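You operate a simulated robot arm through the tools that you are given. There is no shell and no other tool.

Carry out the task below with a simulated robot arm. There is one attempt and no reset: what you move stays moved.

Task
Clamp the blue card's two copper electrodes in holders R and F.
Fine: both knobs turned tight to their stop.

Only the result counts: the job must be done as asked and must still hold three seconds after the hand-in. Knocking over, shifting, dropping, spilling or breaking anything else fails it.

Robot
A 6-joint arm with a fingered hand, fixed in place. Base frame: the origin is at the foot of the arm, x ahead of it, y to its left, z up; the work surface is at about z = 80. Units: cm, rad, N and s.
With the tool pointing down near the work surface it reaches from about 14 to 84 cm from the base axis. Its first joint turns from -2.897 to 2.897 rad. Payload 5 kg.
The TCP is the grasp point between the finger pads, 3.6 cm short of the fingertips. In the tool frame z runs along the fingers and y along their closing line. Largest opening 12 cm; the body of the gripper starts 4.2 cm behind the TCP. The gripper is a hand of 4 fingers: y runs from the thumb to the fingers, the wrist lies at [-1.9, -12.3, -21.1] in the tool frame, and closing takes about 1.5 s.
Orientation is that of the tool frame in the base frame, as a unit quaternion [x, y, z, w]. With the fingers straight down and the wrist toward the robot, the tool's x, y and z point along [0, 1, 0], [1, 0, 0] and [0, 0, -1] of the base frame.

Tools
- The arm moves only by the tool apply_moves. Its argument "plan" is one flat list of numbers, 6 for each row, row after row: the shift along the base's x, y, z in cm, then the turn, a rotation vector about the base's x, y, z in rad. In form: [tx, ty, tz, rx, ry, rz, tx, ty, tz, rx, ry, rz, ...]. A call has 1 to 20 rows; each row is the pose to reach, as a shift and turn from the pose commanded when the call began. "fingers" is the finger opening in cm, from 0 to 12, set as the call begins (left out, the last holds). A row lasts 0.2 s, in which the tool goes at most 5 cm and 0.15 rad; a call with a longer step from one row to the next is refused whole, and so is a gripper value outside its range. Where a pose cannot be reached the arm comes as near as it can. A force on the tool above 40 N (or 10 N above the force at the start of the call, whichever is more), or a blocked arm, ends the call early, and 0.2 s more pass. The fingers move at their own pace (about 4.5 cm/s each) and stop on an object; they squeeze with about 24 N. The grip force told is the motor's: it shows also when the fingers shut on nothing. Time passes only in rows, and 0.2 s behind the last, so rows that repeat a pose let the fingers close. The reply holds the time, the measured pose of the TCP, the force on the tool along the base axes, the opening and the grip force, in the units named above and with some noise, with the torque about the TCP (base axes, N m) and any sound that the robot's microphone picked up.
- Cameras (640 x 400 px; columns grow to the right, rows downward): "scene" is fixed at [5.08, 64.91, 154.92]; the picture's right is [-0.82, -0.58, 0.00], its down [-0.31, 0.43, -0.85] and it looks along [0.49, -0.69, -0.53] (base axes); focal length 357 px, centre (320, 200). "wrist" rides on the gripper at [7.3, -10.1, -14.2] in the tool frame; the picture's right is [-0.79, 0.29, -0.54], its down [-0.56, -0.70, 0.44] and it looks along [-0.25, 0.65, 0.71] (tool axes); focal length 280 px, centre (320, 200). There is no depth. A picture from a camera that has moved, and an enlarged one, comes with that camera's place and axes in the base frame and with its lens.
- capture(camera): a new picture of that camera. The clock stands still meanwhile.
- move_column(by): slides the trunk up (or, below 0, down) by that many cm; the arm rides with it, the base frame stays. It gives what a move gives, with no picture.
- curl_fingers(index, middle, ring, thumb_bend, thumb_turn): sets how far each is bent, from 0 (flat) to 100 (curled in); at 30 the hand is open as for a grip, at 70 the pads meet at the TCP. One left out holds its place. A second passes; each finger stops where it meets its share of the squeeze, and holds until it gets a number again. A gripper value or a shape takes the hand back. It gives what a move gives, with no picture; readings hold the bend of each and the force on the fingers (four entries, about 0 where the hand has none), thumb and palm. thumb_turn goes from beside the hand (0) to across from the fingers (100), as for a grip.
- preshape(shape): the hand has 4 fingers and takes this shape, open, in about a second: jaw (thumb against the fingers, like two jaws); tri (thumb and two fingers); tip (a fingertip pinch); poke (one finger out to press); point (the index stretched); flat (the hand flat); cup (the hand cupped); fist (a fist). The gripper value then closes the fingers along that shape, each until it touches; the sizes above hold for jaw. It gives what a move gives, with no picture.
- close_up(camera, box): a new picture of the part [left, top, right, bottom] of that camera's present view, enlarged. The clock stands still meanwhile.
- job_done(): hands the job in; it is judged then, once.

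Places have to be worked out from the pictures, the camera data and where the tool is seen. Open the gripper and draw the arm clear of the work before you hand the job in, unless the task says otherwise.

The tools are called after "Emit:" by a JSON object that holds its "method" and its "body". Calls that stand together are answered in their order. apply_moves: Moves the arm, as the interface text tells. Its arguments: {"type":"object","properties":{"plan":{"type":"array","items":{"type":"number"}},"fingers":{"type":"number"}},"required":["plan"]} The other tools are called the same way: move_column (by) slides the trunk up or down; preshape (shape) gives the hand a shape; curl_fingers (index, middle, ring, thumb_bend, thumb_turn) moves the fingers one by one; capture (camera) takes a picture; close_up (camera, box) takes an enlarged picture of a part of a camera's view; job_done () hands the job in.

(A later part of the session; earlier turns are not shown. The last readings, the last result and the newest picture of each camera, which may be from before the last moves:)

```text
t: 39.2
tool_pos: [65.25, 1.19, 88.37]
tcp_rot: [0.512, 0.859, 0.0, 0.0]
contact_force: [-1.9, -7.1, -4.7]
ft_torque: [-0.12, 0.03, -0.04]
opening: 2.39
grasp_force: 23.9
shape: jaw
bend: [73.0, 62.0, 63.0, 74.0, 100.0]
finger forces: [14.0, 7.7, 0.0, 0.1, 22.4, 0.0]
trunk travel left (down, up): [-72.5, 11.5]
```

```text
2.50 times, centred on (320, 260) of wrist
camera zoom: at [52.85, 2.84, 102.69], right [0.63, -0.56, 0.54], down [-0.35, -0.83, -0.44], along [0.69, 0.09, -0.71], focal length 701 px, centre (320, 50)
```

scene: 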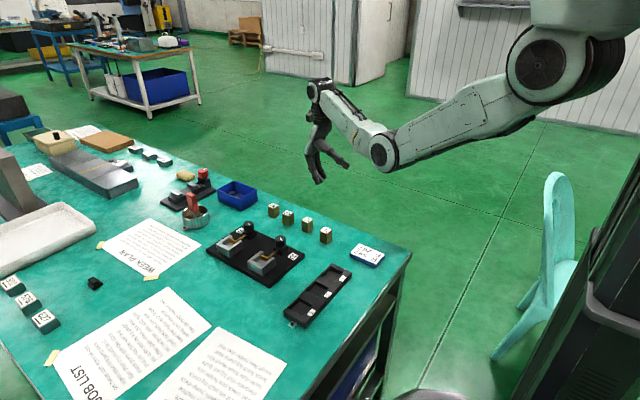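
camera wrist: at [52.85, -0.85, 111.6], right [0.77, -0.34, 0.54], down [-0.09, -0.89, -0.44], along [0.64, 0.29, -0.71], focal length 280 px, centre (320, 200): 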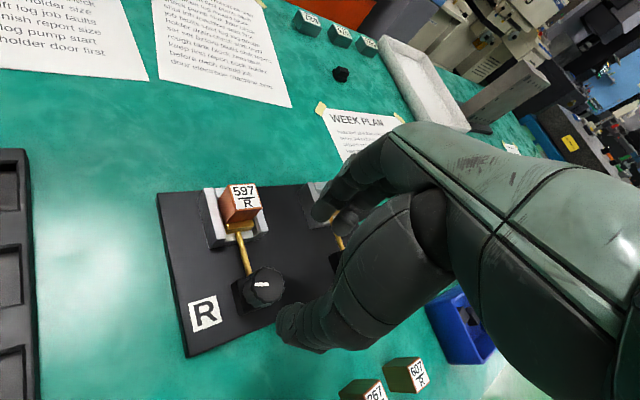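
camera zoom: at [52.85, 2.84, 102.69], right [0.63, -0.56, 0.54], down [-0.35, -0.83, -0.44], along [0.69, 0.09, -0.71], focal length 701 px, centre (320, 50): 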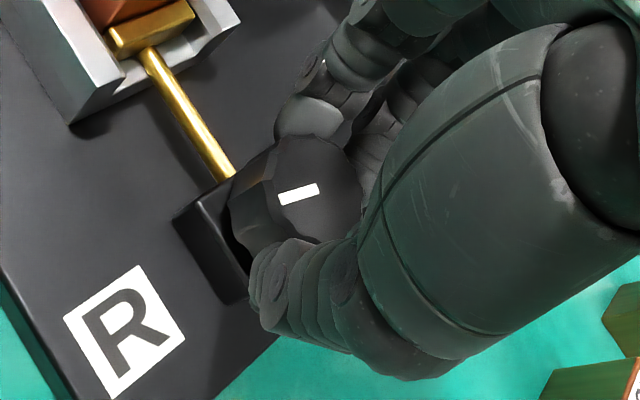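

The knob turned back with the hand. I'll continue counter-clockwise to see whether it goes past its starting angle.

Emit:
{"method": "apply_moves", "body": {"plan": [0, 0, 0, 0, 0, 0.1, 0, 0, 0, 0, 0, 0.2, 0, 0, 0, 0, 0, 0.3, 0, 0, 0, 0, 0, 0.4, 0, 0, 0, 0, 0, 0.4]}}

Emit:
{"method": "close_up", "body": {"camera": "scene", "box": [270, 230, 300, 258]}}

Emit:
{"method": "close_up", "body": {"camera": "wrist", "box": [240, 180, 400, 340]}}

```text
t: 40.4
tool_pos: [65.19, 1.33, 88.44]
tcp_rot: [0.329, 0.944, 0.0, 0.001]
contact_force: [3.1, -7.1, -3.7]
ft_torque: [-0.12, -0.1, -0.03]
opening: 2.41
grasp_force: 24.3
shape: jaw
bend: [73.0, 61.0, 63.0, 74.0, 100.0]
finger forces: [14.0, 8.4, 0.0, 0.0, 21.9, 0.1]
trunk travel left (down, up): [-72.5, 11.5]
```

```text
14.29 times, centred on (285, 244) of scene
camera zoom: at [5.08, 64.91, 154.92], right [-0.82, -0.58, 0.0], down [-0.31, 0.43, -0.85], along [0.49, -0.69, -0.53], focal length 5106 px, centre (820, -429)
```

zoom: 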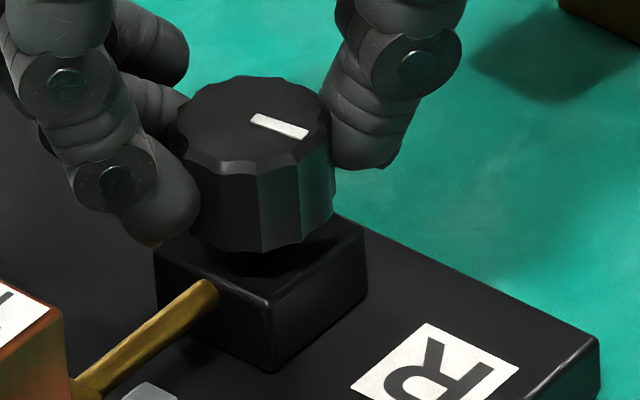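

```text
2.50 times, centred on (320, 260) of wrist
camera zoom: at [53.24, -2.07, 102.71], right [0.8, -0.27, 0.54], down [0.0, -0.9, -0.44], along [0.6, 0.35, -0.71], focal length 701 px, centre (320, 50)
```

zoom: 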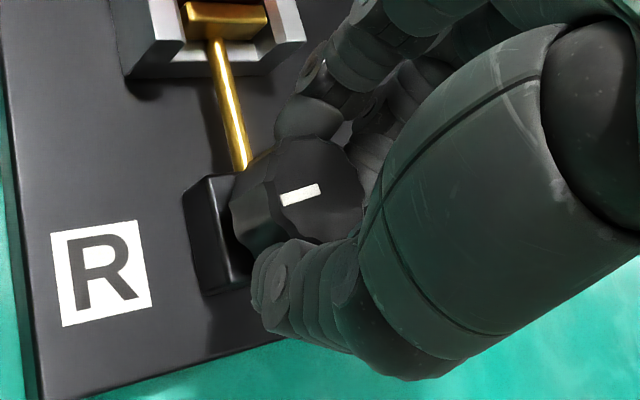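

Counter-clockwise the knob follows freely. I'll compare the pad's position with the earlier picture to see which way it moved.

Emit:
{"method": "close_up", "body": {"camera": "scene", "box": [248, 240, 288, 275]}}

Emit:
{"method": "close_up", "body": {"camera": "scene", "box": [266, 248, 286, 268]}}

Emit:
{"method": "close_up", "body": {"camera": "wrist", "box": [265, 150, 325, 210]}}

```text
11.43 times, centred on (268, 258) of scene
camera zoom: at [5.08, 64.91, 154.92], right [-0.82, -0.58, 0.0], down [-0.31, 0.43, -0.85], along [0.49, -0.69, -0.53], focal length 4085 px, centre (914, -457)
```

zoom: 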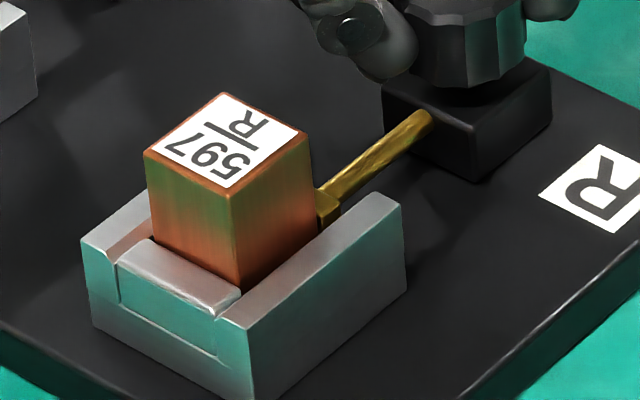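

```text
16.00 times, centred on (276, 258) of scene
camera zoom: at [5.08, 64.91, 154.92], right [-0.82, -0.58, 0.0], down [-0.31, 0.43, -0.85], along [0.49, -0.69, -0.53], focal length 5719 px, centre (1024, -728)
```

zoom: 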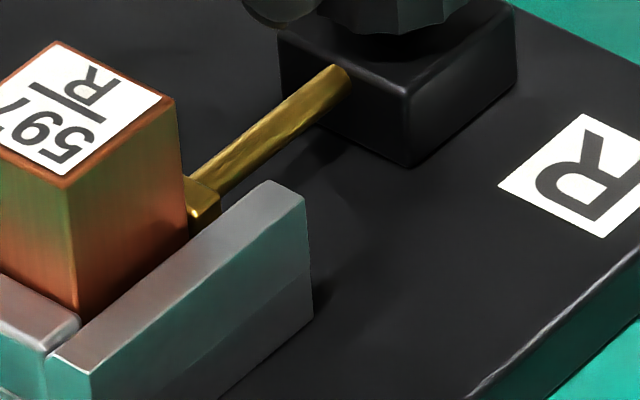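

```text
6.67 times, centred on (295, 180) of wrist
camera zoom: at [53.24, -2.07, 102.71], right [0.8, -0.27, 0.54], down [0.0, -0.9, -0.44], along [0.6, 0.35, -0.71], focal length 1869 px, centre (487, 333)
```

zoom: 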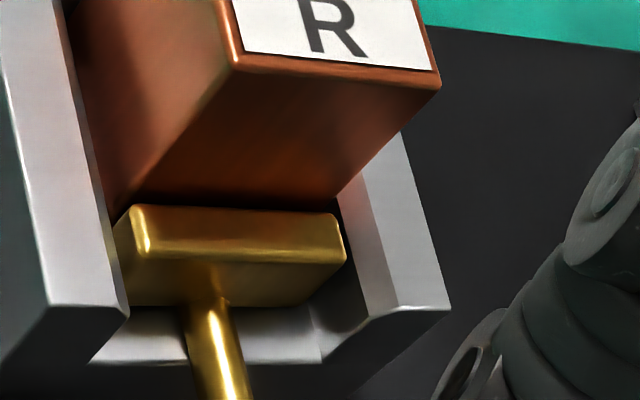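

I'll turn another 0.5 rad counter-clockwise and compare the same enlarged pad region.

Emit:
{"method": "apply_moves", "body": {"plan": [0, 0, 0, 0, 0, 0.1, 0, 0, 0, 0, 0, 0.2, 0, 0, 0, 0, 0, 0.3, 0, 0, 0, 0, 0, 0.4, 0, 0, 0, 0, 0, 0.5, 0, 0, 0, 0, 0, 0.5]}}

Emit:
{"method": "close_up", "body": {"camera": "scene", "box": [266, 248, 286, 268]}}

Emit:
{"method": "close_up", "body": {"camera": "scene", "box": [270, 230, 300, 258]}}

Emit:
{"method": "close_up", "body": {"camera": "wrist", "box": [240, 130, 400, 340]}}

```text
t: 41.8
tool_pos: [65.23, 1.31, 88.36]
tcp_rot: [0.086, 0.996, 0.0, -0.001]
contact_force: [7.1, -7.5, -0.5]
ft_torque: [-0.1, -0.15, -0.02]
opening: 2.39
grasp_force: 23.7
shape: jaw
bend: [73.0, 61.0, 63.0, 74.0, 100.0]
finger forces: [13.1, 8.5, 0.1, 0.1, 23.4, 0.0]
trunk travel left (down, up): [-72.5, 11.5]
```

```text
16.00 times, centred on (276, 258) of scene
camera zoom: at [5.08, 64.91, 154.92], right [-0.82, -0.58, 0.0], down [-0.31, 0.43, -0.85], along [0.49, -0.69, -0.53], focal length 5719 px, centre (1024, -728)
```

zoom: 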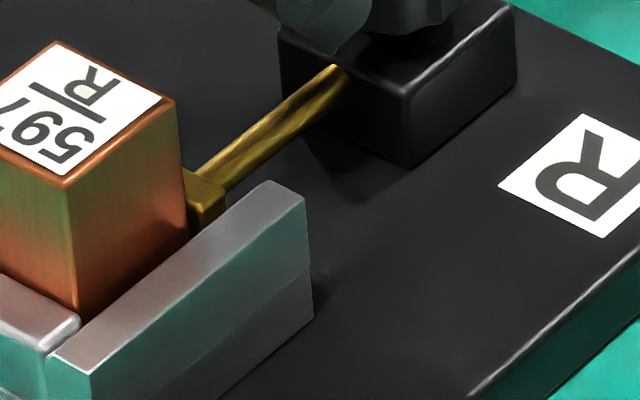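

```text
14.29 times, centred on (285, 244) of scene
camera zoom: at [5.08, 64.91, 154.92], right [-0.82, -0.58, 0.0], down [-0.31, 0.43, -0.85], along [0.49, -0.69, -0.53], focal length 5106 px, centre (820, -429)
```

zoom: 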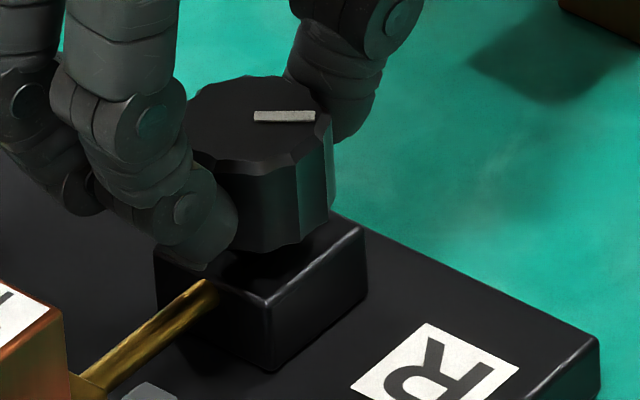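

```text
1.90 times, centred on (320, 235) of wrist
camera zoom: at [56.35, -7.36, 102.68], right [0.83, 0.15, 0.54], down [0.43, -0.79, -0.44], along [0.36, 0.6, -0.71], focal length 534 px, centre (320, 133)
```

zoom: 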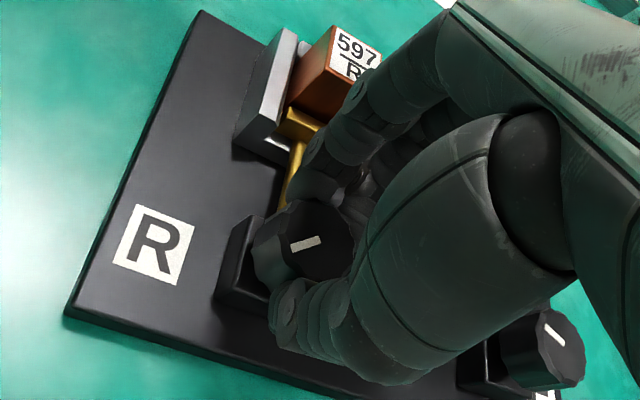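

The pad retreated, so counter-clockwise loosens and clockwise tightens. I'll now turn clockwise all the way until the torque shows the stop again.

Emit:
{"method": "apply_moves", "body": {"plan": [0, 0, 0, 0, 0, -0.1, 0, 0, 0, 0, 0, -0.2, 0, 0, 0, 0, 0, -0.3, 0, 0, 0, 0, 0, -0.4, 0, 0, 0, 0, 0, -0.5, 0, 0, 0, 0, 0, -0.6, 0, 0, 0, 0, 0, -0.7, 0, 0, 0, 0, 0, -0.8, 0, 0, 0, 0, 0, -0.8]}}

Emit:
{"method": "close_up", "body": {"camera": "scene", "box": [270, 230, 300, 258]}}

Emit:
{"method": "close_up", "body": {"camera": "scene", "box": [266, 248, 286, 268]}}

```text
t: 43.8
tool_pos: [65.13, 1.19, 88.35]
tcp_rot: [0.468, 0.884, 0.0, 0.0]
contact_force: [2.3, -2.3, 0.1]
ft_torque: [0.07, -0.12, 0.01]
opening: 2.45
grasp_force: 23.6
shape: jaw
bend: [73.0, 60.0, 63.0, 74.0, 100.0]
finger forces: [15.9, 8.5, 0.0, 0.0, 20.4, 0.0]
trunk travel left (down, up): [-72.5, 11.5]
```

```text
14.29 times, centred on (285, 244) of scene
camera zoom: at [5.08, 64.91, 154.92], right [-0.82, -0.58, 0.0], down [-0.31, 0.43, -0.85], along [0.49, -0.69, -0.53], focal length 5106 px, centre (820, -429)
```

zoom: 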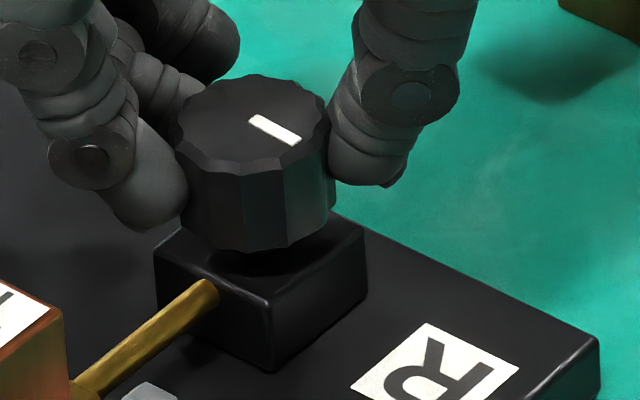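

```text
16.00 times, centred on (276, 258) of scene
camera zoom: at [5.08, 64.91, 154.92], right [-0.82, -0.58, 0.0], down [-0.31, 0.43, -0.85], along [0.49, -0.69, -0.53], focal length 5719 px, centre (1024, -728)
```

zoom: 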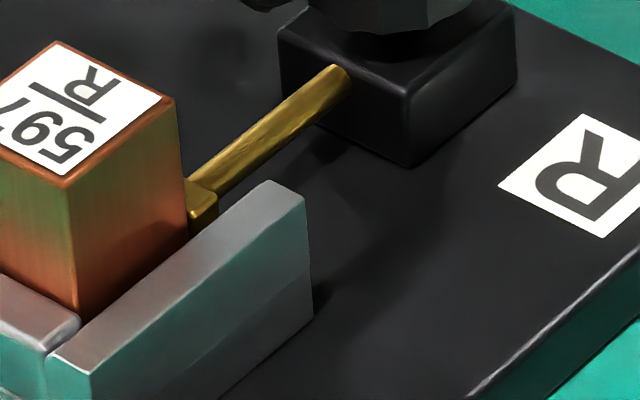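

The knob follows smoothly and the pad advances. I'll continue clockwise.

Emit:
{"method": "apply_moves", "body": {"plan": [0, 0, 0, 0, 0, -0.1, 0, 0, 0, 0, 0, -0.2, 0, 0, 0, 0, 0, -0.3, 0, 0, 0, 0, 0, -0.4, 0, 0, 0, 0, 0, -0.5, 0, 0, 0, 0, 0, -0.5]}}

Emit:
{"method": "close_up", "body": {"camera": "scene", "box": [270, 230, 300, 258]}}

Emit:
{"method": "close_up", "body": {"camera": "scene", "box": [266, 248, 286, 268]}}

Emit:
{"method": "close_up", "body": {"camera": "scene", "box": [248, 240, 288, 275]}}

```text
t: 45.2
tool_pos: [65.13, 1.38, 88.25]
tcp_rot: [0.672, 0.74, -0.001, 0.0]
contact_force: [-1.7, 6.0, -4.0]
ft_torque: [0.25, -0.11, 0.34]
opening: 2.42
grasp_force: 24.0
shape: jaw
bend: [74.0, 60.0, 63.0, 74.0, 100.0]
finger forces: [17.4, 6.3, 0.1, 0.0, 21.4, 0.0]
trunk travel left (down, up): [-72.5, 11.5]
```

```text
14.29 times, centred on (285, 244) of scene
camera zoom: at [5.08, 64.91, 154.92], right [-0.82, -0.58, 0.0], down [-0.31, 0.43, -0.85], along [0.49, -0.69, -0.53], focal length 5106 px, centre (820, -429)
```

zoom: 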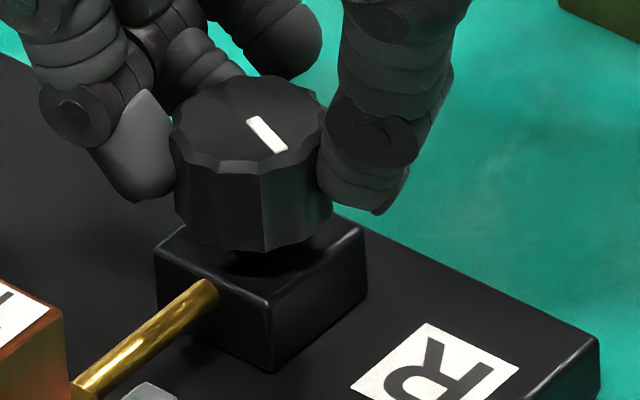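

```text
16.00 times, centred on (276, 258) of scene
camera zoom: at [5.08, 64.91, 154.92], right [-0.82, -0.58, 0.0], down [-0.31, 0.43, -0.85], along [0.49, -0.69, -0.53], focal length 5719 px, centre (1024, -728)
```

zoom: 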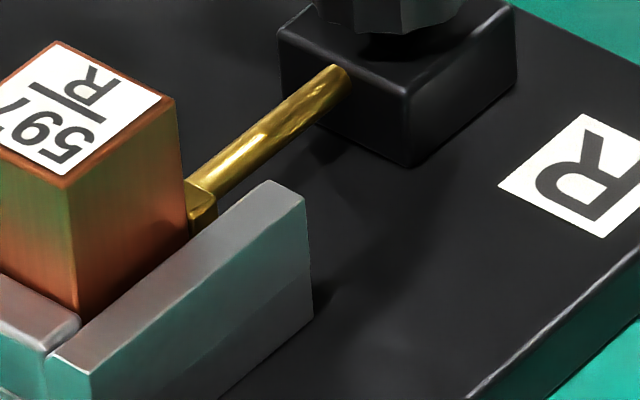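

```text
11.43 times, centred on (268, 258) of scene
camera zoom: at [5.08, 64.91, 154.92], right [-0.82, -0.58, 0.0], down [-0.31, 0.43, -0.85], along [0.49, -0.69, -0.53], focal length 4085 px, centre (914, -457)
```

zoom: 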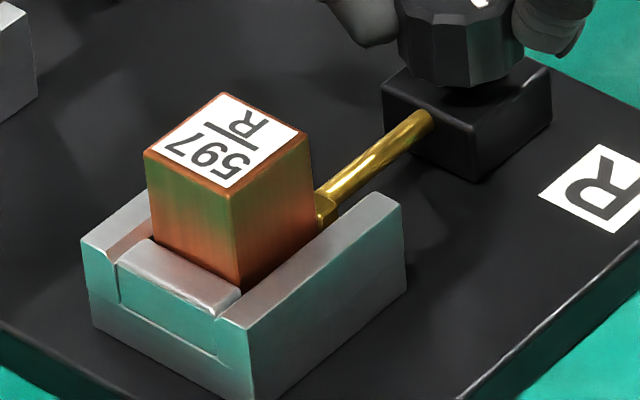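

The clockwise stop is at the same mark angle as before, with torque rising to 0.34 N·m. I'll push a bit more to tighten, then open the fingers and inspect the clamped block from above.

Emit:
{"method": "apply_moves", "body": {"plan": [0, 0, 0, 0, 0, -0.1, 0, 0, 0, 0, 0, -0.2, 0, 0, 0, 0, 0, -0.3, 0, 0, 0, 0, 0, -0.3]}}

Emit:
{"method": "close_up", "body": {"camera": "scene", "box": [270, 230, 300, 258]}}

Emit:
{"method": "apply_moves", "body": {"plan": [0, 0, 0, 0, 0, 0, 0, 0, 0, 0, 0, 0, 0, 0, 0, 0, 0, 0, 0, 0, 0, 0, 0, 0, 0, 0, 0, 0, 0, 0, 0, 0, 0, 0, 0, 0], "fingers": 6.5}}

Emit:
{"method": "close_up", "body": {"camera": "scene", "box": [270, 230, 300, 258]}}

```text
t: 46.2
tool_pos: [65.07, 1.22, 88.26]
tcp_rot: [0.775, 0.632, -0.001, 0.0]
contact_force: [2.8, 4.4, -7.5]
ft_torque: [0.24, -0.23, 0.34]
opening: 2.31
grasp_force: 24.1
shape: jaw
bend: [74.0, 60.0, 63.0, 74.0, 100.0]
finger forces: [18.1, 4.3, 0.1, 0.0, 21.1, 0.1]
trunk travel left (down, up): [-72.5, 11.5]
```

```text
14.29 times, centred on (285, 244) of scene
camera zoom: at [5.08, 64.91, 154.92], right [-0.82, -0.58, 0.0], down [-0.31, 0.43, -0.85], along [0.49, -0.69, -0.53], focal length 5106 px, centre (820, -429)
```

zoom: 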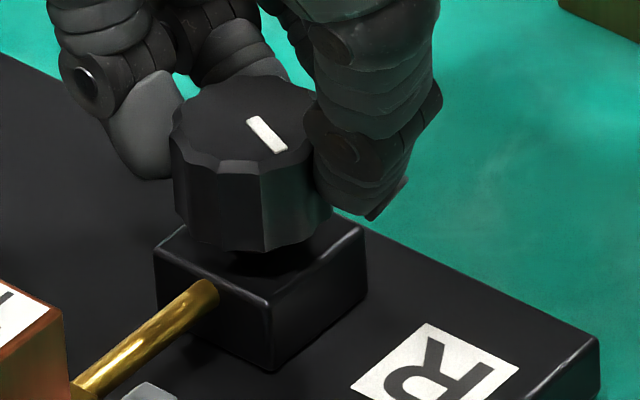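

```text
t: 47.6
tool_pos: [65.13, 1.17, 88.36]
tcp_rot: [0.775, 0.632, 0.0, 0.0]
contact_force: [0.5, -0.5, 0.3]
ft_torque: [0.02, 0.03, 0.0]
opening: 6.43
grasp_force: 0.0
shape: jaw
bend: [74.0, 43.0, 40.0, 68.0, 100.0]
finger forces: [0.1, 0.0, 0.0, 0.1, 0.0, 0.0]
trunk travel left (down, up): [-72.5, 11.5]
```

```text
14.29 times, centred on (285, 244) of scene
camera zoom: at [5.08, 64.91, 154.92], right [-0.82, -0.58, 0.0], down [-0.31, 0.43, -0.85], along [0.49, -0.69, -0.53], focal length 5106 px, centre (820, -429)
```

zoom: 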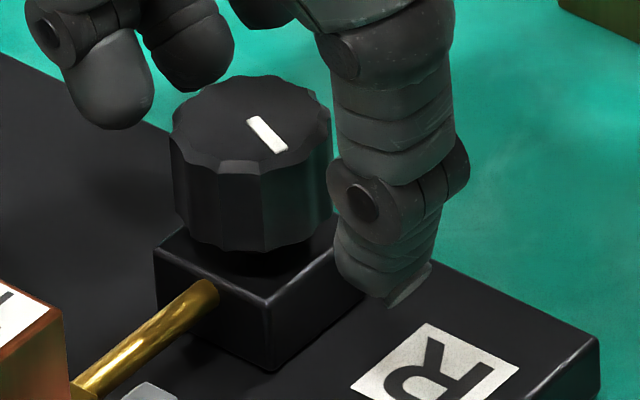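

The mark stays at the stop after release. I'll rise, square up the yaw, and pitch the hand for a top-down look at the clamped block.

Emit:
{"method": "apply_moves", "body": {"plan": [0, 0, 2, 0, 0, 0, 0, 0, 6, 0, 0, 0.1, 1, 0.5, 10, 0, 0, 0.2, 2, 1, 13, 0, 0, 0.2]}}

Emit:
{"method": "apply_moves", "body": {"plan": [0.4, 0.4, 0, 0, 0.14, 0, 0.8, 0.8, 0, 0, 0.28, 0, 1, 1, 0, 0, 0.42, 0, 1, 1, -0.5, 0, 0.56, 0, 1, 1, -1, 0, 0.7, 0, 1, 1, -1, 0, 0.7, 0]}}

Emit:
{"method": "capture", "body": {"camera": "wrist"}}

```text
t: 48.6
tool_pos: [67.29, 2.27, 101.29]
tcp_rot: [0.708, 0.707, 0.0, 0.0]
contact_force: [-0.4, -0.2, 0.9]
ft_torque: [-0.04, 0.04, 0.03]
opening: 6.43
grasp_force: 0.1
shape: jaw
bend: [74.0, 43.0, 40.0, 68.0, 100.0]
finger forces: [0.0, 0.1, 0.0, 0.0, 0.0, 0.0]
trunk travel left (down, up): [-72.5, 11.5]
```

```text
t: 50.0
tool_pos: [68.11, 3.35, 100.42]
tcp_rot: [0.665, 0.663, -0.243, -0.243]
contact_force: [-0.3, -0.3, 0.3]
ft_torque: [-0.01, -0.01, 0.0]
opening: 6.46
grasp_force: 0.1
shape: jaw
bend: [74.0, 43.0, 40.0, 68.0, 100.0]
finger forces: [0.0, 0.0, 0.0, 0.1, 0.0, 0.1]
trunk travel left (down, up): [-72.5, 11.5]
```

```text
taken
camera wrist: at [69.6, 10.69, 117.92], right [0.57, -0.79, 0.23], down [-0.82, -0.56, 0.11], along [0.04, -0.25, -0.97], focal length 280 px, centre (320, 200)
```

wrist: 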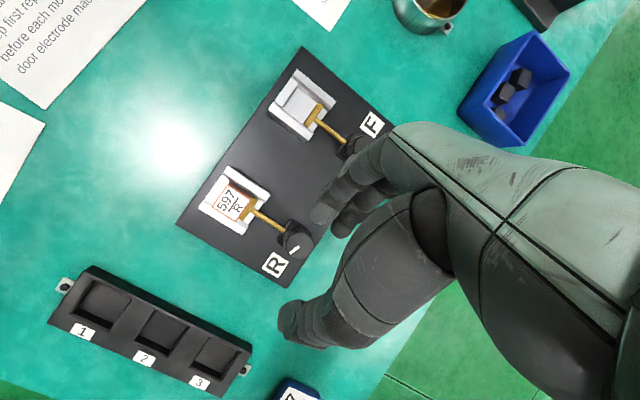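

Emit:
{"method": "close_up", "body": {"camera": "wrist", "box": [195, 160, 275, 240]}}

Emit:
{"method": "close_up", "body": {"camera": "wrist", "box": [260, 60, 340, 140]}}

Emit:
{"method": "close_up", "body": {"camera": "wrist", "box": [265, 210, 325, 270]}}

```text
5.00 times, centred on (235, 200) of wrist
camera zoom: at [69.6, 10.69, 117.92], right [0.57, -0.79, 0.23], down [-0.82, -0.56, 0.11], along [0.04, -0.25, -0.97], focal length 1402 px, centre (745, 200)
```

zoom: 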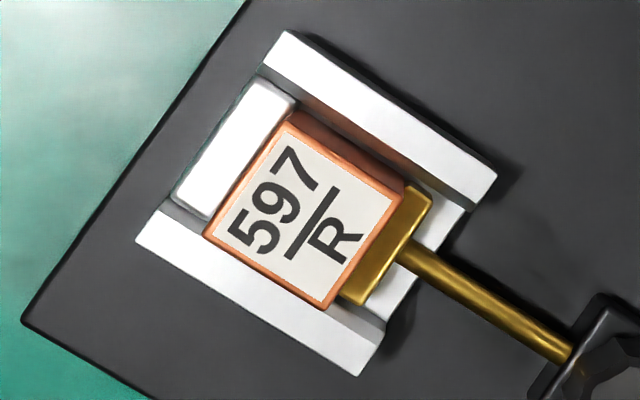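

```text
5.00 times, centred on (300, 100) of wrist
camera zoom: at [69.6, 10.69, 117.92], right [0.57, -0.79, 0.23], down [-0.82, -0.56, 0.11], along [0.04, -0.25, -0.97], focal length 1402 px, centre (420, 700)
```

zoom: 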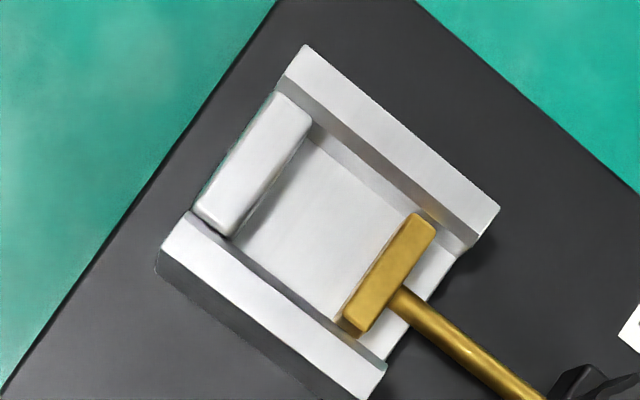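

```text
6.67 times, centred on (295, 240) of wrist
camera zoom: at [69.6, 10.69, 117.92], right [0.57, -0.79, 0.23], down [-0.82, -0.56, 0.11], along [0.04, -0.25, -0.97], focal length 1869 px, centre (487, -67)
```

zoom: 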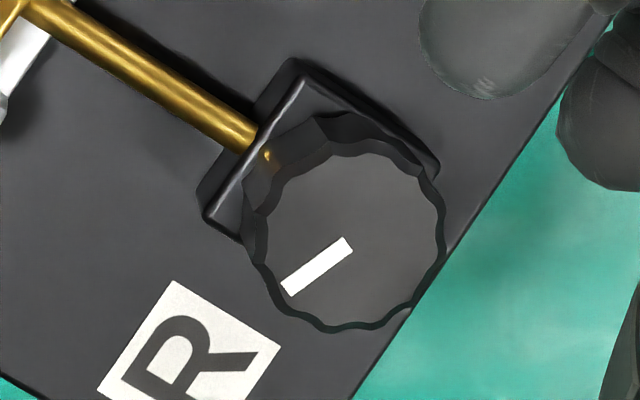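

The block looks seated squarely between jaw and pad, with the pad close to its initial position. To be sure what the knob's stop and directions mean, I'll study knob F (still empty), so I move upright above it.

Emit:
{"method": "apply_moves", "body": {"plan": [2, 0, 0, 0, -0.14, 0, 4, -0.5, 0, 0, -0.28, 0, 6, -1, 0, 0, -0.42, 0, 8, -1.4, -1, 0, -0.56, 0, 10.5, -1.8, -2, 0, -0.7, 0, 10.5, -1.8, -3, 0, -0.7, 0, 10.5, -1.8, -3, 0, -0.7, 0], "fingers": 6.5}}

Emit:
{"method": "capture", "body": {"camera": "wrist"}}

Emit:
{"method": "close_up", "body": {"camera": "wrist", "box": [220, 250, 320, 330]}}

```text
t: 51.6
tool_pos: [78.52, 1.46, 97.4]
tcp_rot: [0.708, 0.706, 0.0, 0.0]
contact_force: [-0.1, 1.1, -0.2]
ft_torque: [0.03, 0.0, 0.03]
opening: 6.49
grasp_force: 0.1
shape: jaw
bend: [74.0, 43.0, 40.0, 68.0, 100.0]
finger forces: [0.0, 0.0, 0.1, 0.0, 0.0, 0.1]
trunk travel left (down, up): [-72.5, 11.5]
```

```text
taken
camera wrist: at [68.45, 8.91, 111.66], right [0.29, -0.79, 0.54], down [-0.7, -0.56, -0.44], along [0.65, -0.25, -0.71], focal length 280 px, centre (320, 200)
```

wrist: 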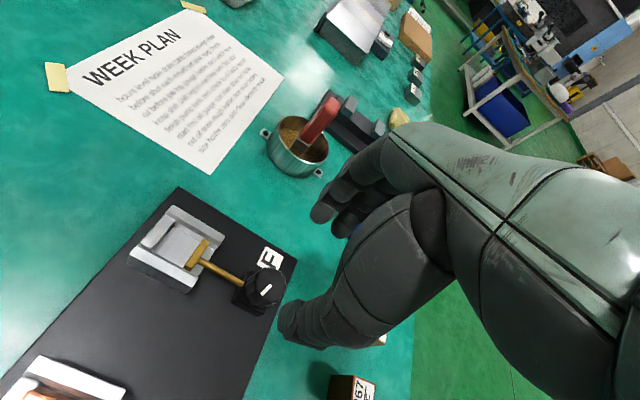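

```text
5.00 times, centred on (270, 290) of wrist
camera zoom: at [68.45, 8.91, 111.66], right [0.29, -0.79, 0.54], down [-0.7, -0.56, -0.44], along [0.65, -0.25, -0.71], focal length 1402 px, centre (570, -250)
```

zoom: 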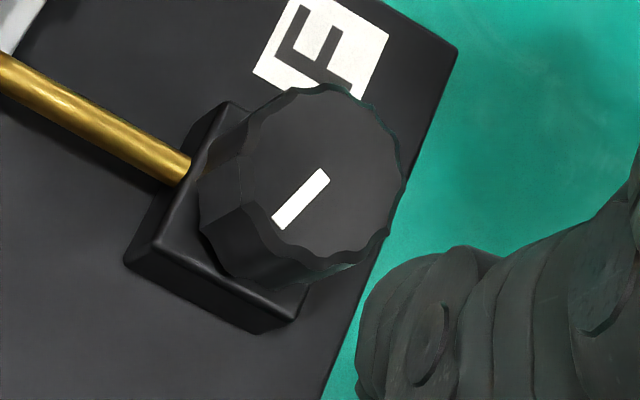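

Knob F is at about (78.65, 1.44). I'll turn to +0.8 yaw, descend around it and grip it the same way.

Emit:
{"method": "apply_moves", "body": {"plan": [0.1, -0.12, 0, 0, 0, 0.14, 0.1, -0.12, 0, 0, 0, 0.28, 0.1, -0.12, 0, 0, 0, 0.42, 0.1, -0.12, 0, 0, 0, 0.56, 0.1, -0.12, 0, 0, 0, 0.7, 0.1, -0.12, 0, 0, 0, 0.8, 0.1, -0.12, -3, 0, 0, 0.8, 0.1, -0.12, -6, 0, 0, 0.8, 0.1, -0.12, -6.5, 0, 0, 0.8, 0.1, -0.12, -6.5, 0, 0, 0.8], "fingers": 6.5}}

Emit:
{"method": "close_up", "body": {"camera": "wrist", "box": [240, 180, 400, 340]}}

Emit:
{"method": "close_up", "body": {"camera": "scene", "box": [205, 190, 285, 250]}}

```text
t: 53.8
tool_pos: [78.67, 1.44, 90.82]
tcp_rot: [0.377, 0.926, 0.001, 0.001]
contact_force: [0.8, 0.6, -0.3]
ft_torque: [0.03, 0.01, -0.01]
opening: 6.46
grasp_force: 0.2
shape: jaw
bend: [74.0, 43.0, 40.0, 68.0, 100.0]
finger forces: [0.0, 0.0, 0.0, 0.0, 0.0, 0.0]
trunk travel left (down, up): [-72.5, 11.5]
```

```text
2.50 times, centred on (320, 260) of wrist
camera zoom: at [66.43, -0.68, 105.27], right [0.77, -0.35, 0.54], down [-0.09, -0.89, -0.44], along [0.64, 0.29, -0.71], focal length 701 px, centre (320, 50)
```

zoom: 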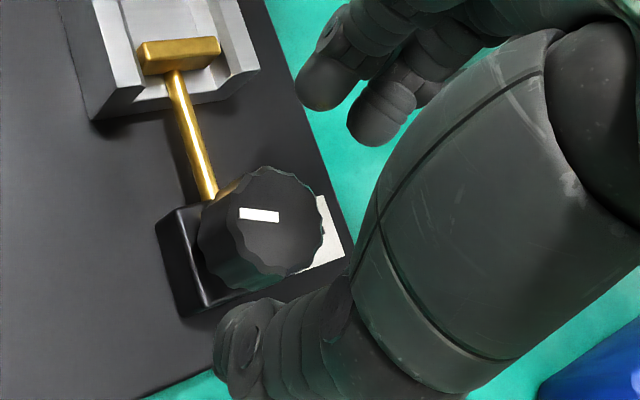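

```text
6.67 times, centred on (245, 220) of scene
camera zoom: at [5.08, 64.91, 154.92], right [-0.82, -0.58, 0.0], down [-0.31, 0.43, -0.85], along [0.49, -0.69, -0.53], focal length 2383 px, centre (820, 67)
```

zoom: 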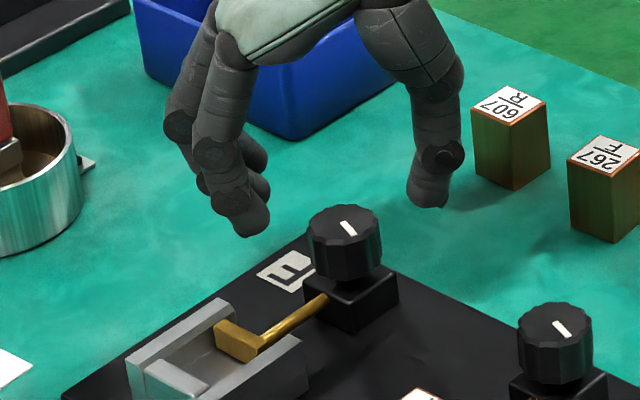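

Alignment matches what worked for R. I'll descend, close on knob F, and first test a small clockwise turn.

Emit:
{"method": "apply_moves", "body": {"plan": [0, 0, -1.2, 0, 0, 0, 0, 0, -2.5, 0, 0, 0, 0, 0, -2.5, 0, 0, 0], "fingers": 6.5}}

Emit:
{"method": "apply_moves", "body": {"plan": [0, 0, 0, 0, 0, 0, 0, 0, 0, 0, 0, 0, 0, 0, 0, 0, 0, 0, 0, 0, 0, 0, 0, 0, 0, 0, 0, 0, 0, 0, 0, 0, 0, 0, 0, 0, 0, 0, 0, 0, 0, 0], "fingers": 1.5}}

Emit:
{"method": "close_up", "body": {"camera": "scene", "box": [233, 214, 263, 242]}}

Emit:
{"method": "apply_moves", "body": {"plan": [0, 0, 0, 0, 0, -0.08, 0, 0, 0, 0, 0, -0.16, 0, 0, 0, 0, 0, -0.24, 0, 0, 0, 0, 0, -0.3, 0, 0, 0, 0, 0, -0.3]}}

Emit:
{"method": "close_up", "body": {"camera": "scene", "box": [233, 214, 263, 242]}}

```text
t: 54.6
tool_pos: [78.8, 1.36, 88.36]
tcp_rot: [0.376, 0.926, 0.0, 0.001]
contact_force: [0.5, 0.5, -0.2]
ft_torque: [0.01, -0.01, -0.01]
opening: 6.52
grasp_force: 0.0
shape: jaw
bend: [74.0, 43.0, 40.0, 68.0, 100.0]
finger forces: [0.1, 0.0, 0.0, 0.0, 0.1, 0.1]
trunk travel left (down, up): [-72.5, 11.5]
```

```text
t: 56.2
tool_pos: [78.73, 1.25, 88.45]
tcp_rot: [0.377, 0.926, 0.0, 0.0]
contact_force: [-2.1, -2.2, -2.1]
ft_torque: [-0.02, 0.03, 0.02]
opening: 2.58
grasp_force: 23.7
shape: jaw
bend: [73.0, 60.0, 64.0, 74.0, 100.0]
finger forces: [12.0, 6.0, 0.0, 0.0, 21.6, 0.0]
trunk travel left (down, up): [-72.5, 11.5]
```

```text
14.29 times, centred on (248, 228) of scene
camera zoom: at [5.08, 64.91, 154.92], right [-0.82, -0.58, 0.0], down [-0.31, 0.43, -0.85], along [0.49, -0.69, -0.53], focal length 5106 px, centre (1349, -200)
```

zoom: 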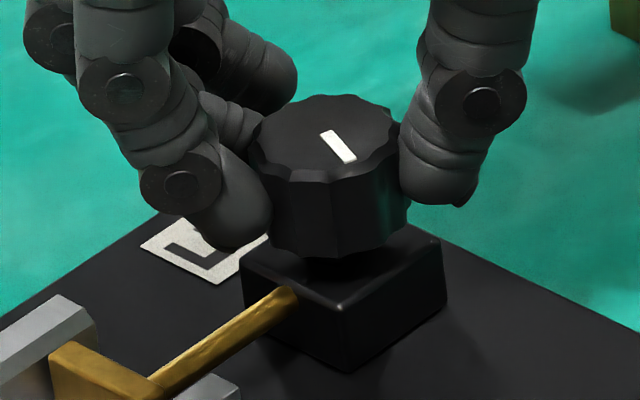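

```text
t: 57.4
tool_pos: [78.71, 1.58, 88.34]
tcp_rot: [0.511, 0.859, 0.0, -0.002]
contact_force: [-7.8, 6.2, -5.5]
ft_torque: [0.27, 0.14, 0.34]
opening: 2.47
grasp_force: 24.1
shape: jaw
bend: [73.0, 59.0, 64.0, 74.0, 100.0]
finger forces: [16.2, 7.5, 0.0, 0.1, 23.8, 0.1]
trunk travel left (down, up): [-72.5, 11.5]
```

```text
14.29 times, centred on (248, 228) of scene
camera zoom: at [5.08, 64.91, 154.92], right [-0.82, -0.58, 0.0], down [-0.31, 0.43, -0.85], along [0.49, -0.69, -0.53], focal length 5106 px, centre (1349, -200)
```

zoom: 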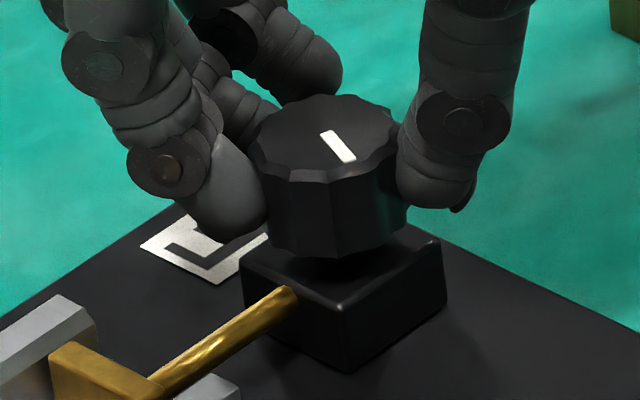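

With no electrode, knob F is also blocked clockwise at its starting angle, so that is a hinge stop. I'll turn it counter-clockwise by about 1 rad and watch the empty holder's pad directly.

Emit:
{"method": "apply_moves", "body": {"plan": [0, 0, 0, 0, 0, 0.1, 0, 0, 0, 0, 0, 0.2, 0, 0, 0, 0, 0, 0.3, 0, 0, 0, 0, 0, 0.4, 0, 0, 0, 0, 0, 0.5, 0, 0, 0, 0, 0, 0.6, 0, 0, 0, 0, 0, 0.7, 0, 0, 0, 0, 0, 0.8, 0, 0, 0, 0, 0, 0.9, 0, 0, 0, 0, 0, 0.9]}}

Emit:
{"method": "close_up", "body": {"camera": "scene", "box": [233, 214, 263, 242]}}

Emit:
{"method": "close_up", "body": {"camera": "scene", "box": [210, 225, 258, 260]}}

```text
t: 59.6
tool_pos: [74.41, 1.5, 89.96]
tcp_rot: [0.086, 0.996, 0.0, -0.001]
contact_force: [-0.4, -0.1, 0.7]
ft_torque: [0.01, -0.06, 0.02]
opening: 2.05
grasp_force: 24.6
shape: jaw
bend: [74.0, 73.0, 66.0, 82.0, 100.0]
finger forces: [0.0, 0.0, 0.4, 0.0, 0.0, 0.1]
out of reach, approached as far as the arm can: row 6, 7, 8, 9, 10
trunk travel left (down, up): [-72.5, 11.5]
```

```text
14.29 times, centred on (248, 228) of scene
camera zoom: at [5.08, 64.91, 154.92], right [-0.82, -0.58, 0.0], down [-0.31, 0.43, -0.85], along [0.49, -0.69, -0.53], focal length 5106 px, centre (1349, -200)
```

zoom: 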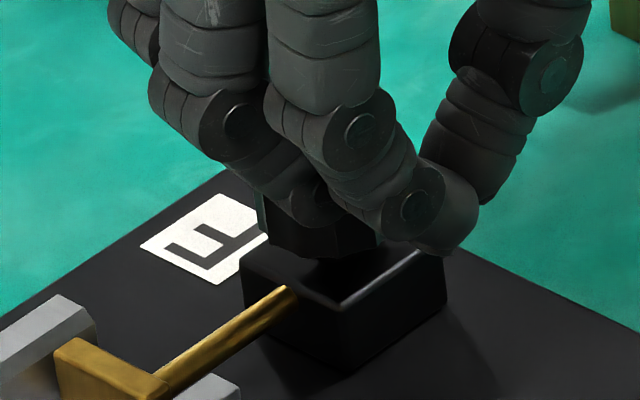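

```text
11.43 times, centred on (234, 242) of scene
camera zoom: at [5.08, 64.91, 154.92], right [-0.82, -0.58, 0.0], down [-0.31, 0.43, -0.85], along [0.49, -0.69, -0.53], focal length 4085 px, centre (1303, -286)
```

zoom: 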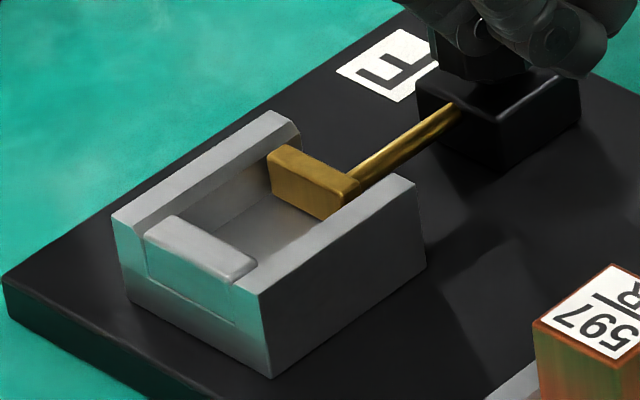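

The hand ran out of reach at that yaw and slid off knob F; the pad did retreat a little, so counter-clockwise opens and the clockwise stop is the clamped position. I'll lift carefully straight up before regripping.

Emit:
{"method": "apply_moves", "body": {"plan": [-3, 0, 2.5, 0, 0, 0, -3, 0, 6, 0, 0, 0, -3, 0, 9, 0, 0, 0]}}

Emit:
{"method": "capture", "body": {"camera": "scene"}}

Emit:
{"method": "close_up", "body": {"camera": "scene", "box": [205, 205, 305, 275]}}

```text
t: 60.4
tool_pos: [76.72, 0.53, 96.35]
tcp_rot: [0.086, 0.996, -0.001, -0.002]
contact_force: [0.0, 0.1, -0.3]
ft_torque: [0.0, 0.0, 0.01]
opening: 2.05
grasp_force: 24.0
shape: jaw
bend: [74.0, 73.0, 66.0, 82.0, 100.0]
finger forces: [0.0, 0.0, 0.1, 0.1, 0.0, 0.0]
out of reach, approached as far as the arm can: row 1, 2, 3
trunk travel left (down, up): [-72.5, 11.5]
```

```text
taken
```

scene: 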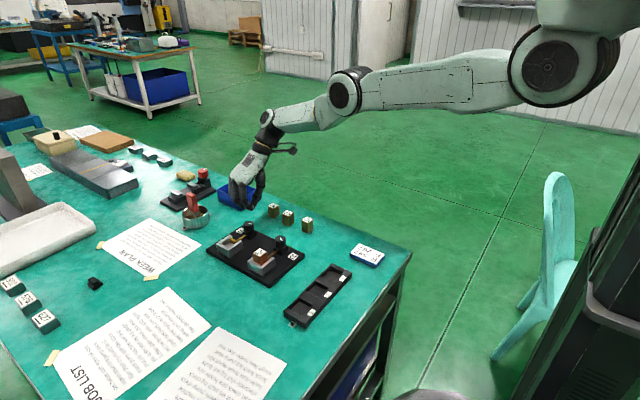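

```text
5.71 times, centred on (255, 240) of scene
camera zoom: at [5.08, 64.91, 154.92], right [-0.82, -0.58, 0.0], down [-0.31, 0.43, -0.85], along [0.49, -0.69, -0.53], focal length 2042 px, centre (691, -29)
```

zoom: 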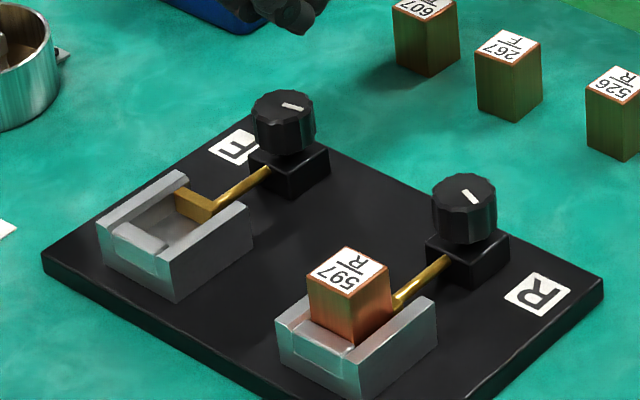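

Nothing was disturbed; knob F's mark turned about 0.6 rad, which leaves extra clearance for inserting its electrode. Now I'll unwind the yaw, open the hand, and move above block 267/F.

Emit:
{"method": "apply_moves", "body": {"plan": [0, -1.5, 1, 0, 0, -0.14, 0, -3, 2, 0, 0, -0.28, -0.2, -4.5, 3, 0, 0, -0.42, -0.4, -6, 4, 0, 0, -0.56, -0.6, -7.5, 4, 0, 0, -0.7, -0.8, -9, 4, 0, 0, -0.84, -1, -10.5, 4, 0, 0, -0.98, -1.2, -12, 4, 0, 0, -1.12, -1.2, -13.5, 4, 0, 0, -1.26, -1.2, -14.6, 4, 0, 0, -1.4, -1.2, -14.6, 4, 0, 0, -1.4], "fingers": 6}}

Emit:
{"method": "capture", "body": {"camera": "wrist"}}

```text
t: 62.8
tool_pos: [86.98, -17.64, 96.18]
tcp_rot: [0.696, 0.718, -0.001, -0.003]
contact_force: [0.2, 0.2, 0.5]
ft_torque: [0.0, 0.03, 0.0]
opening: 5.99
grasp_force: 0.1
shape: jaw
bend: [74.0, 45.0, 42.0, 70.0, 100.0]
finger forces: [0.0, 0.1, 0.0, 0.0, 0.1, 0.0]
out of reach, approached as far as the arm can: row 1, 2, 3, 4, 5, 6, 7, 8, 9, 10, 11
trunk travel left (down, up): [-72.5, 11.5]
```

```text
taken
camera wrist: at [76.6, -10.65, 110.53], right [0.31, -0.78, 0.54], down [-0.68, -0.58, -0.44], along [0.66, -0.23, -0.72], focal length 280 px, centre (320, 200)
```

wrist: 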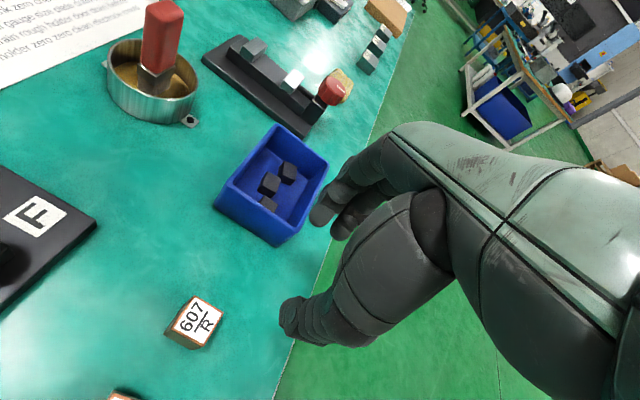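

The arm reports being out of reach and ended up farther out than intended. I'll look at the scene before moving again.

Emit:
{"method": "capture", "body": {"camera": "scene"}}

Emit:
{"method": "apply_moves", "body": {"plan": [0, 0, 0.5, 0, 0, 0]}}

```text
taken
```

scene: 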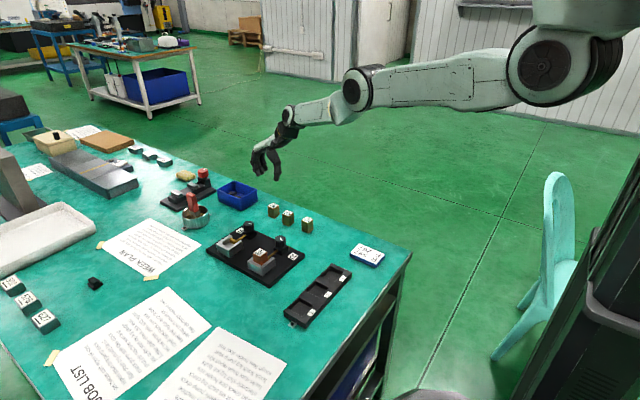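

```text
t: 63.2
tool_pos: [87.34, -17.66, 96.68]
tcp_rot: [0.708, 0.706, 0.0, -0.001]
contact_force: [0.1, -0.1, -0.6]
ft_torque: [-0.01, 0.03, 0.02]
opening: 5.97
grasp_force: 0.0
shape: jaw
bend: [74.0, 45.0, 42.0, 70.0, 100.0]
finger forces: [0.0, 0.1, 0.1, 0.0, 0.0, 0.1]
out of reach, approached as far as the arm can: row 1
trunk travel left (down, up): [-72.5, 11.5]
```

The fingers are clear at this height, so I'll command a pull-back toward the robot to get back within reach and re-establish the commanded pose.

Emit:
{"method": "apply_moves", "body": {"plan": [-3, 0, 0.5, 0, 0, 0, -6, 0, 1, 0, 0, 0, -9, 0, 2, 0, 0, 0, -12, 0, 3, 0, 0, 0, -12, 0, 3, 0, 0, 0]}}

Emit:
{"method": "capture", "body": {"camera": "wrist"}}

```text
t: 64.4
tool_pos: [86.17, -19.91, 95.66]
tcp_rot: [0.707, 0.707, 0.001, 0.0]
contact_force: [0.6, -0.6, 0.1]
ft_torque: [0.02, -0.02, 0.02]
opening: 5.95
grasp_force: 0.2
shape: jaw
bend: [74.0, 45.0, 42.0, 70.0, 100.0]
finger forces: [0.0, 0.0, 0.0, 0.0, 0.0, 0.1]
out of reach, approached as far as the arm can: row 1, 2, 3, 4, 5
trunk travel left (down, up): [-72.5, 11.5]
```

```text
taken
camera wrist: at [76.14, -12.5, 110.01], right [0.29, -0.79, 0.54], down [-0.7, -0.56, -0.44], along [0.65, -0.25, -0.71], focal length 280 px, centre (320, 200)
```

wrist: 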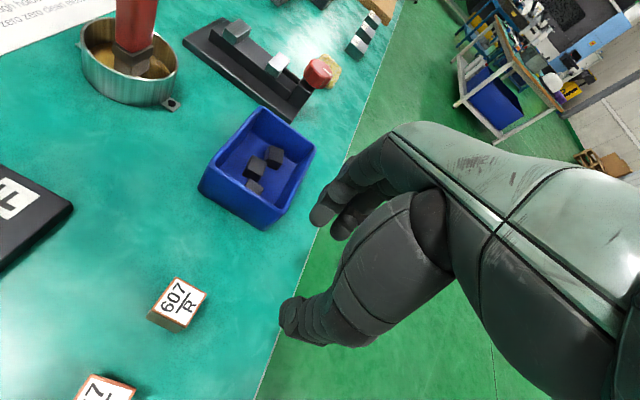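

The arm still reports out of reach, so the commanded target must still be beyond it. I'll raise the target for safety while pulling it further back toward the robot in steps.

Emit:
{"method": "apply_moves", "body": {"plan": [-3, 0, 3.5, 0, 0, 0, -6, 0, 7, 0, 0, 0, -9, 0, 10.5, 0, 0, 0, -12, 0, 14, 0, 0, 0]}}

```text
t: 65.4
tool_pos: [87.6, -23.88, 103.58]
tcp_rot: [0.708, 0.706, 0.0, -0.002]
contact_force: [0.2, 0.6, -0.2]
ft_torque: [0.01, 0.01, 0.01]
opening: 5.95
grasp_force: 0.0
shape: jaw
bend: [74.0, 45.0, 42.0, 70.0, 100.0]
finger forces: [0.1, 0.0, 0.0, 0.1, 0.1, 0.0]
out of reach, approached as far as the arm can: row 1, 2, 3, 4
trunk travel left (down, up): [-72.5, 11.5]
```

Emit:
{"method": "apply_moves", "body": {"plan": [-4, 1, 0, 0, 0, 0, -8, 2, 0, 0, 0, 0, -12, 3, 0, 0, 0, 0, -16, 4, 0, 0, 0, 0]}}

```text
t: 66.4
tool_pos: [86.5, -24.77, 100.74]
tcp_rot: [0.707, 0.707, 0.0, 0.001]
contact_force: [-0.2, 0.5, -0.1]
ft_torque: [0.02, 0.0, 0.02]
opening: 5.98
grasp_force: 0.1
shape: jaw
bend: [74.0, 45.0, 42.0, 70.0, 100.0]
finger forces: [0.0, 0.1, 0.0, 0.1, 0.0, 0.0]
out of reach, approached as far as the arm can: row 1, 2, 3, 4
trunk travel left (down, up): [-72.5, 11.5]
```

The pattern of readings (only sideways changes, never inward) suggests the arm is locked fully stretched, with its target now well inside. I'll bring the commanded target back out near the hand's actual place so that unlocking it causes only a small motion.

Emit:
{"method": "apply_moves", "body": {"plan": [4.2, -1.2, -1.7, 0, 0, 0, 8.4, -2.4, -3.4, 0, 0, 0, 12.6, -3.6, -5.1, 0, 0, 0, 16.8, -4.8, -6.8, 0, 0, 0, 21, -6, -8.5, 0, 0, 0, 25.2, -7.2, -10.2, 0, 0, 0, 29.4, -8.4, -11.9, 0, 0, 0, 33.6, -9.6, -13.6, 0, 0, 0, 37.8, -10.8, -15.3, 0, 0, 0, 42, -12, -17, 0, 0, 0, 45.5, -13.4, -18, 0, 0, 0]}}

```text
t: 68.8
tool_pos: [87.01, -23.63, 100.25]
tcp_rot: [0.708, 0.707, 0.0, 0.0]
contact_force: [-0.2, 0.8, -0.2]
ft_torque: [-0.03, -0.02, -0.01]
opening: 5.98
grasp_force: 0.1
shape: jaw
bend: [74.0, 45.0, 42.0, 70.0, 100.0]
finger forces: [0.0, 0.0, 0.1, 0.0, 0.1, 0.0]
out of reach, approached as far as the arm can: row 1, 2, 3, 4, 5, 6, 7, 8, 9, 10, 11
trunk travel left (down, up): [-72.5, 11.5]
```

The target should now be about 7 cm inside the hand's actual place. I'll pitch the hand a little so the wrist joints and elbow have to rearrange, and see whether it becomes reachable.

Emit:
{"method": "apply_moves", "body": {"plan": [0, 0, 0, 0, -0.12, 0, 0, 0, 0, 0, -0.24, 0, 0, 0, 0, 0, -0.36, 0, 0, 0, 0, 0, -0.36, 0]}}

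Emit:
{"method": "capture", "body": {"camera": "scene"}}

```text
t: 69.8
tool_pos: [86.94, -24.24, 100.82]
tcp_rot: [0.697, 0.694, 0.127, 0.127]
contact_force: [-0.1, -0.9, -0.5]
ft_torque: [0.02, -0.03, 0.01]
opening: 5.99
grasp_force: 0.1
shape: jaw
bend: [74.0, 45.0, 42.0, 70.0, 100.0]
finger forces: [0.1, 0.1, 0.1, 0.0, 0.1, 0.0]
trunk travel left (down, up): [-72.5, 11.5]
```

```text
taken
```

scene: 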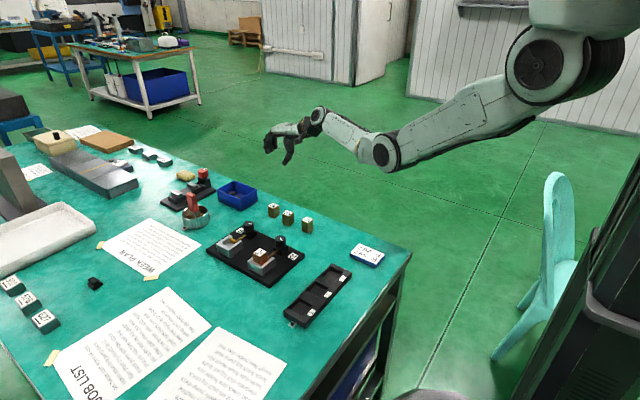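

That freed it: no reach warning, and the elbow is bent again. I'll now move inward over block 267/F first, then bring the pitch back to vertical.

Emit:
{"method": "apply_moves", "body": {"plan": [-3, 2, 0, 0, 0, 0, -6, 4, 0, 0, 0, 0, -9, 7, 0, 0, 0, 0, -12, 10, 0, 0, 0, 0, -12.5, 11, 0, 0, 0.12, 0, -12.5, 11, 0, 0, 0.24, 0, -12.5, 11, 0, 0, 0.36, 0, -12.5, 11, 0, 0, 0.36, 0], "fingers": 6}}

Emit:
{"method": "capture", "body": {"camera": "wrist"}}

Emit:
{"method": "capture", "body": {"camera": "scene"}}

```text
t: 71.6
tool_pos: [74.58, -13.53, 100.82]
tcp_rot: [0.708, 0.706, 0.0, 0.0]
contact_force: [-0.8, -0.2, -0.7]
ft_torque: [-0.02, 0.01, -0.02]
opening: 6.0
grasp_force: 0.1
shape: jaw
bend: [74.0, 45.0, 42.0, 70.0, 100.0]
finger forces: [0.1, 0.1, 0.0, 0.1, 0.0, 0.1]
trunk travel left (down, up): [-72.5, 11.5]
```

```text
taken
camera wrist: at [64.47, -6.15, 115.28], right [0.29, -0.79, 0.54], down [-0.7, -0.56, -0.44], along [0.65, -0.25, -0.71], focal length 280 px, centre (320, 200)
```

wrist: 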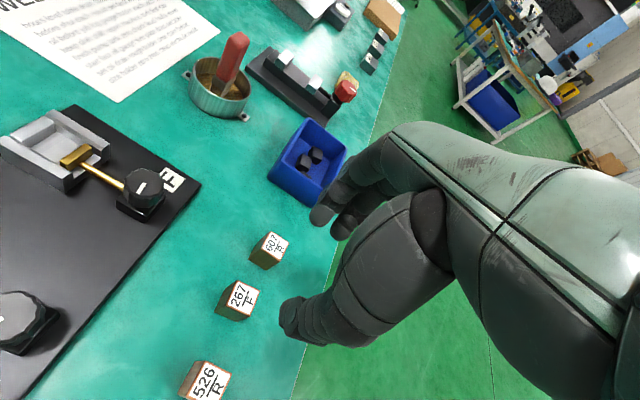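

```text
taken
```

scene: 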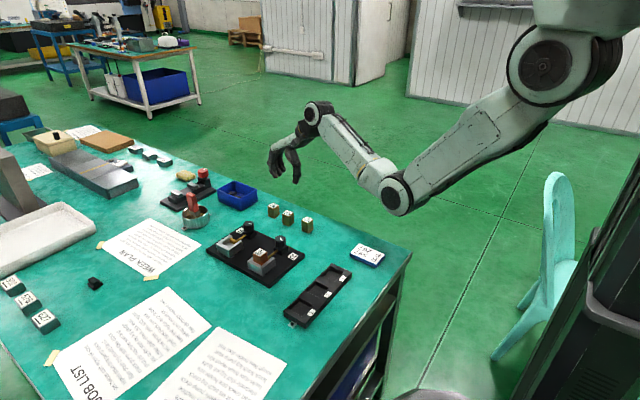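

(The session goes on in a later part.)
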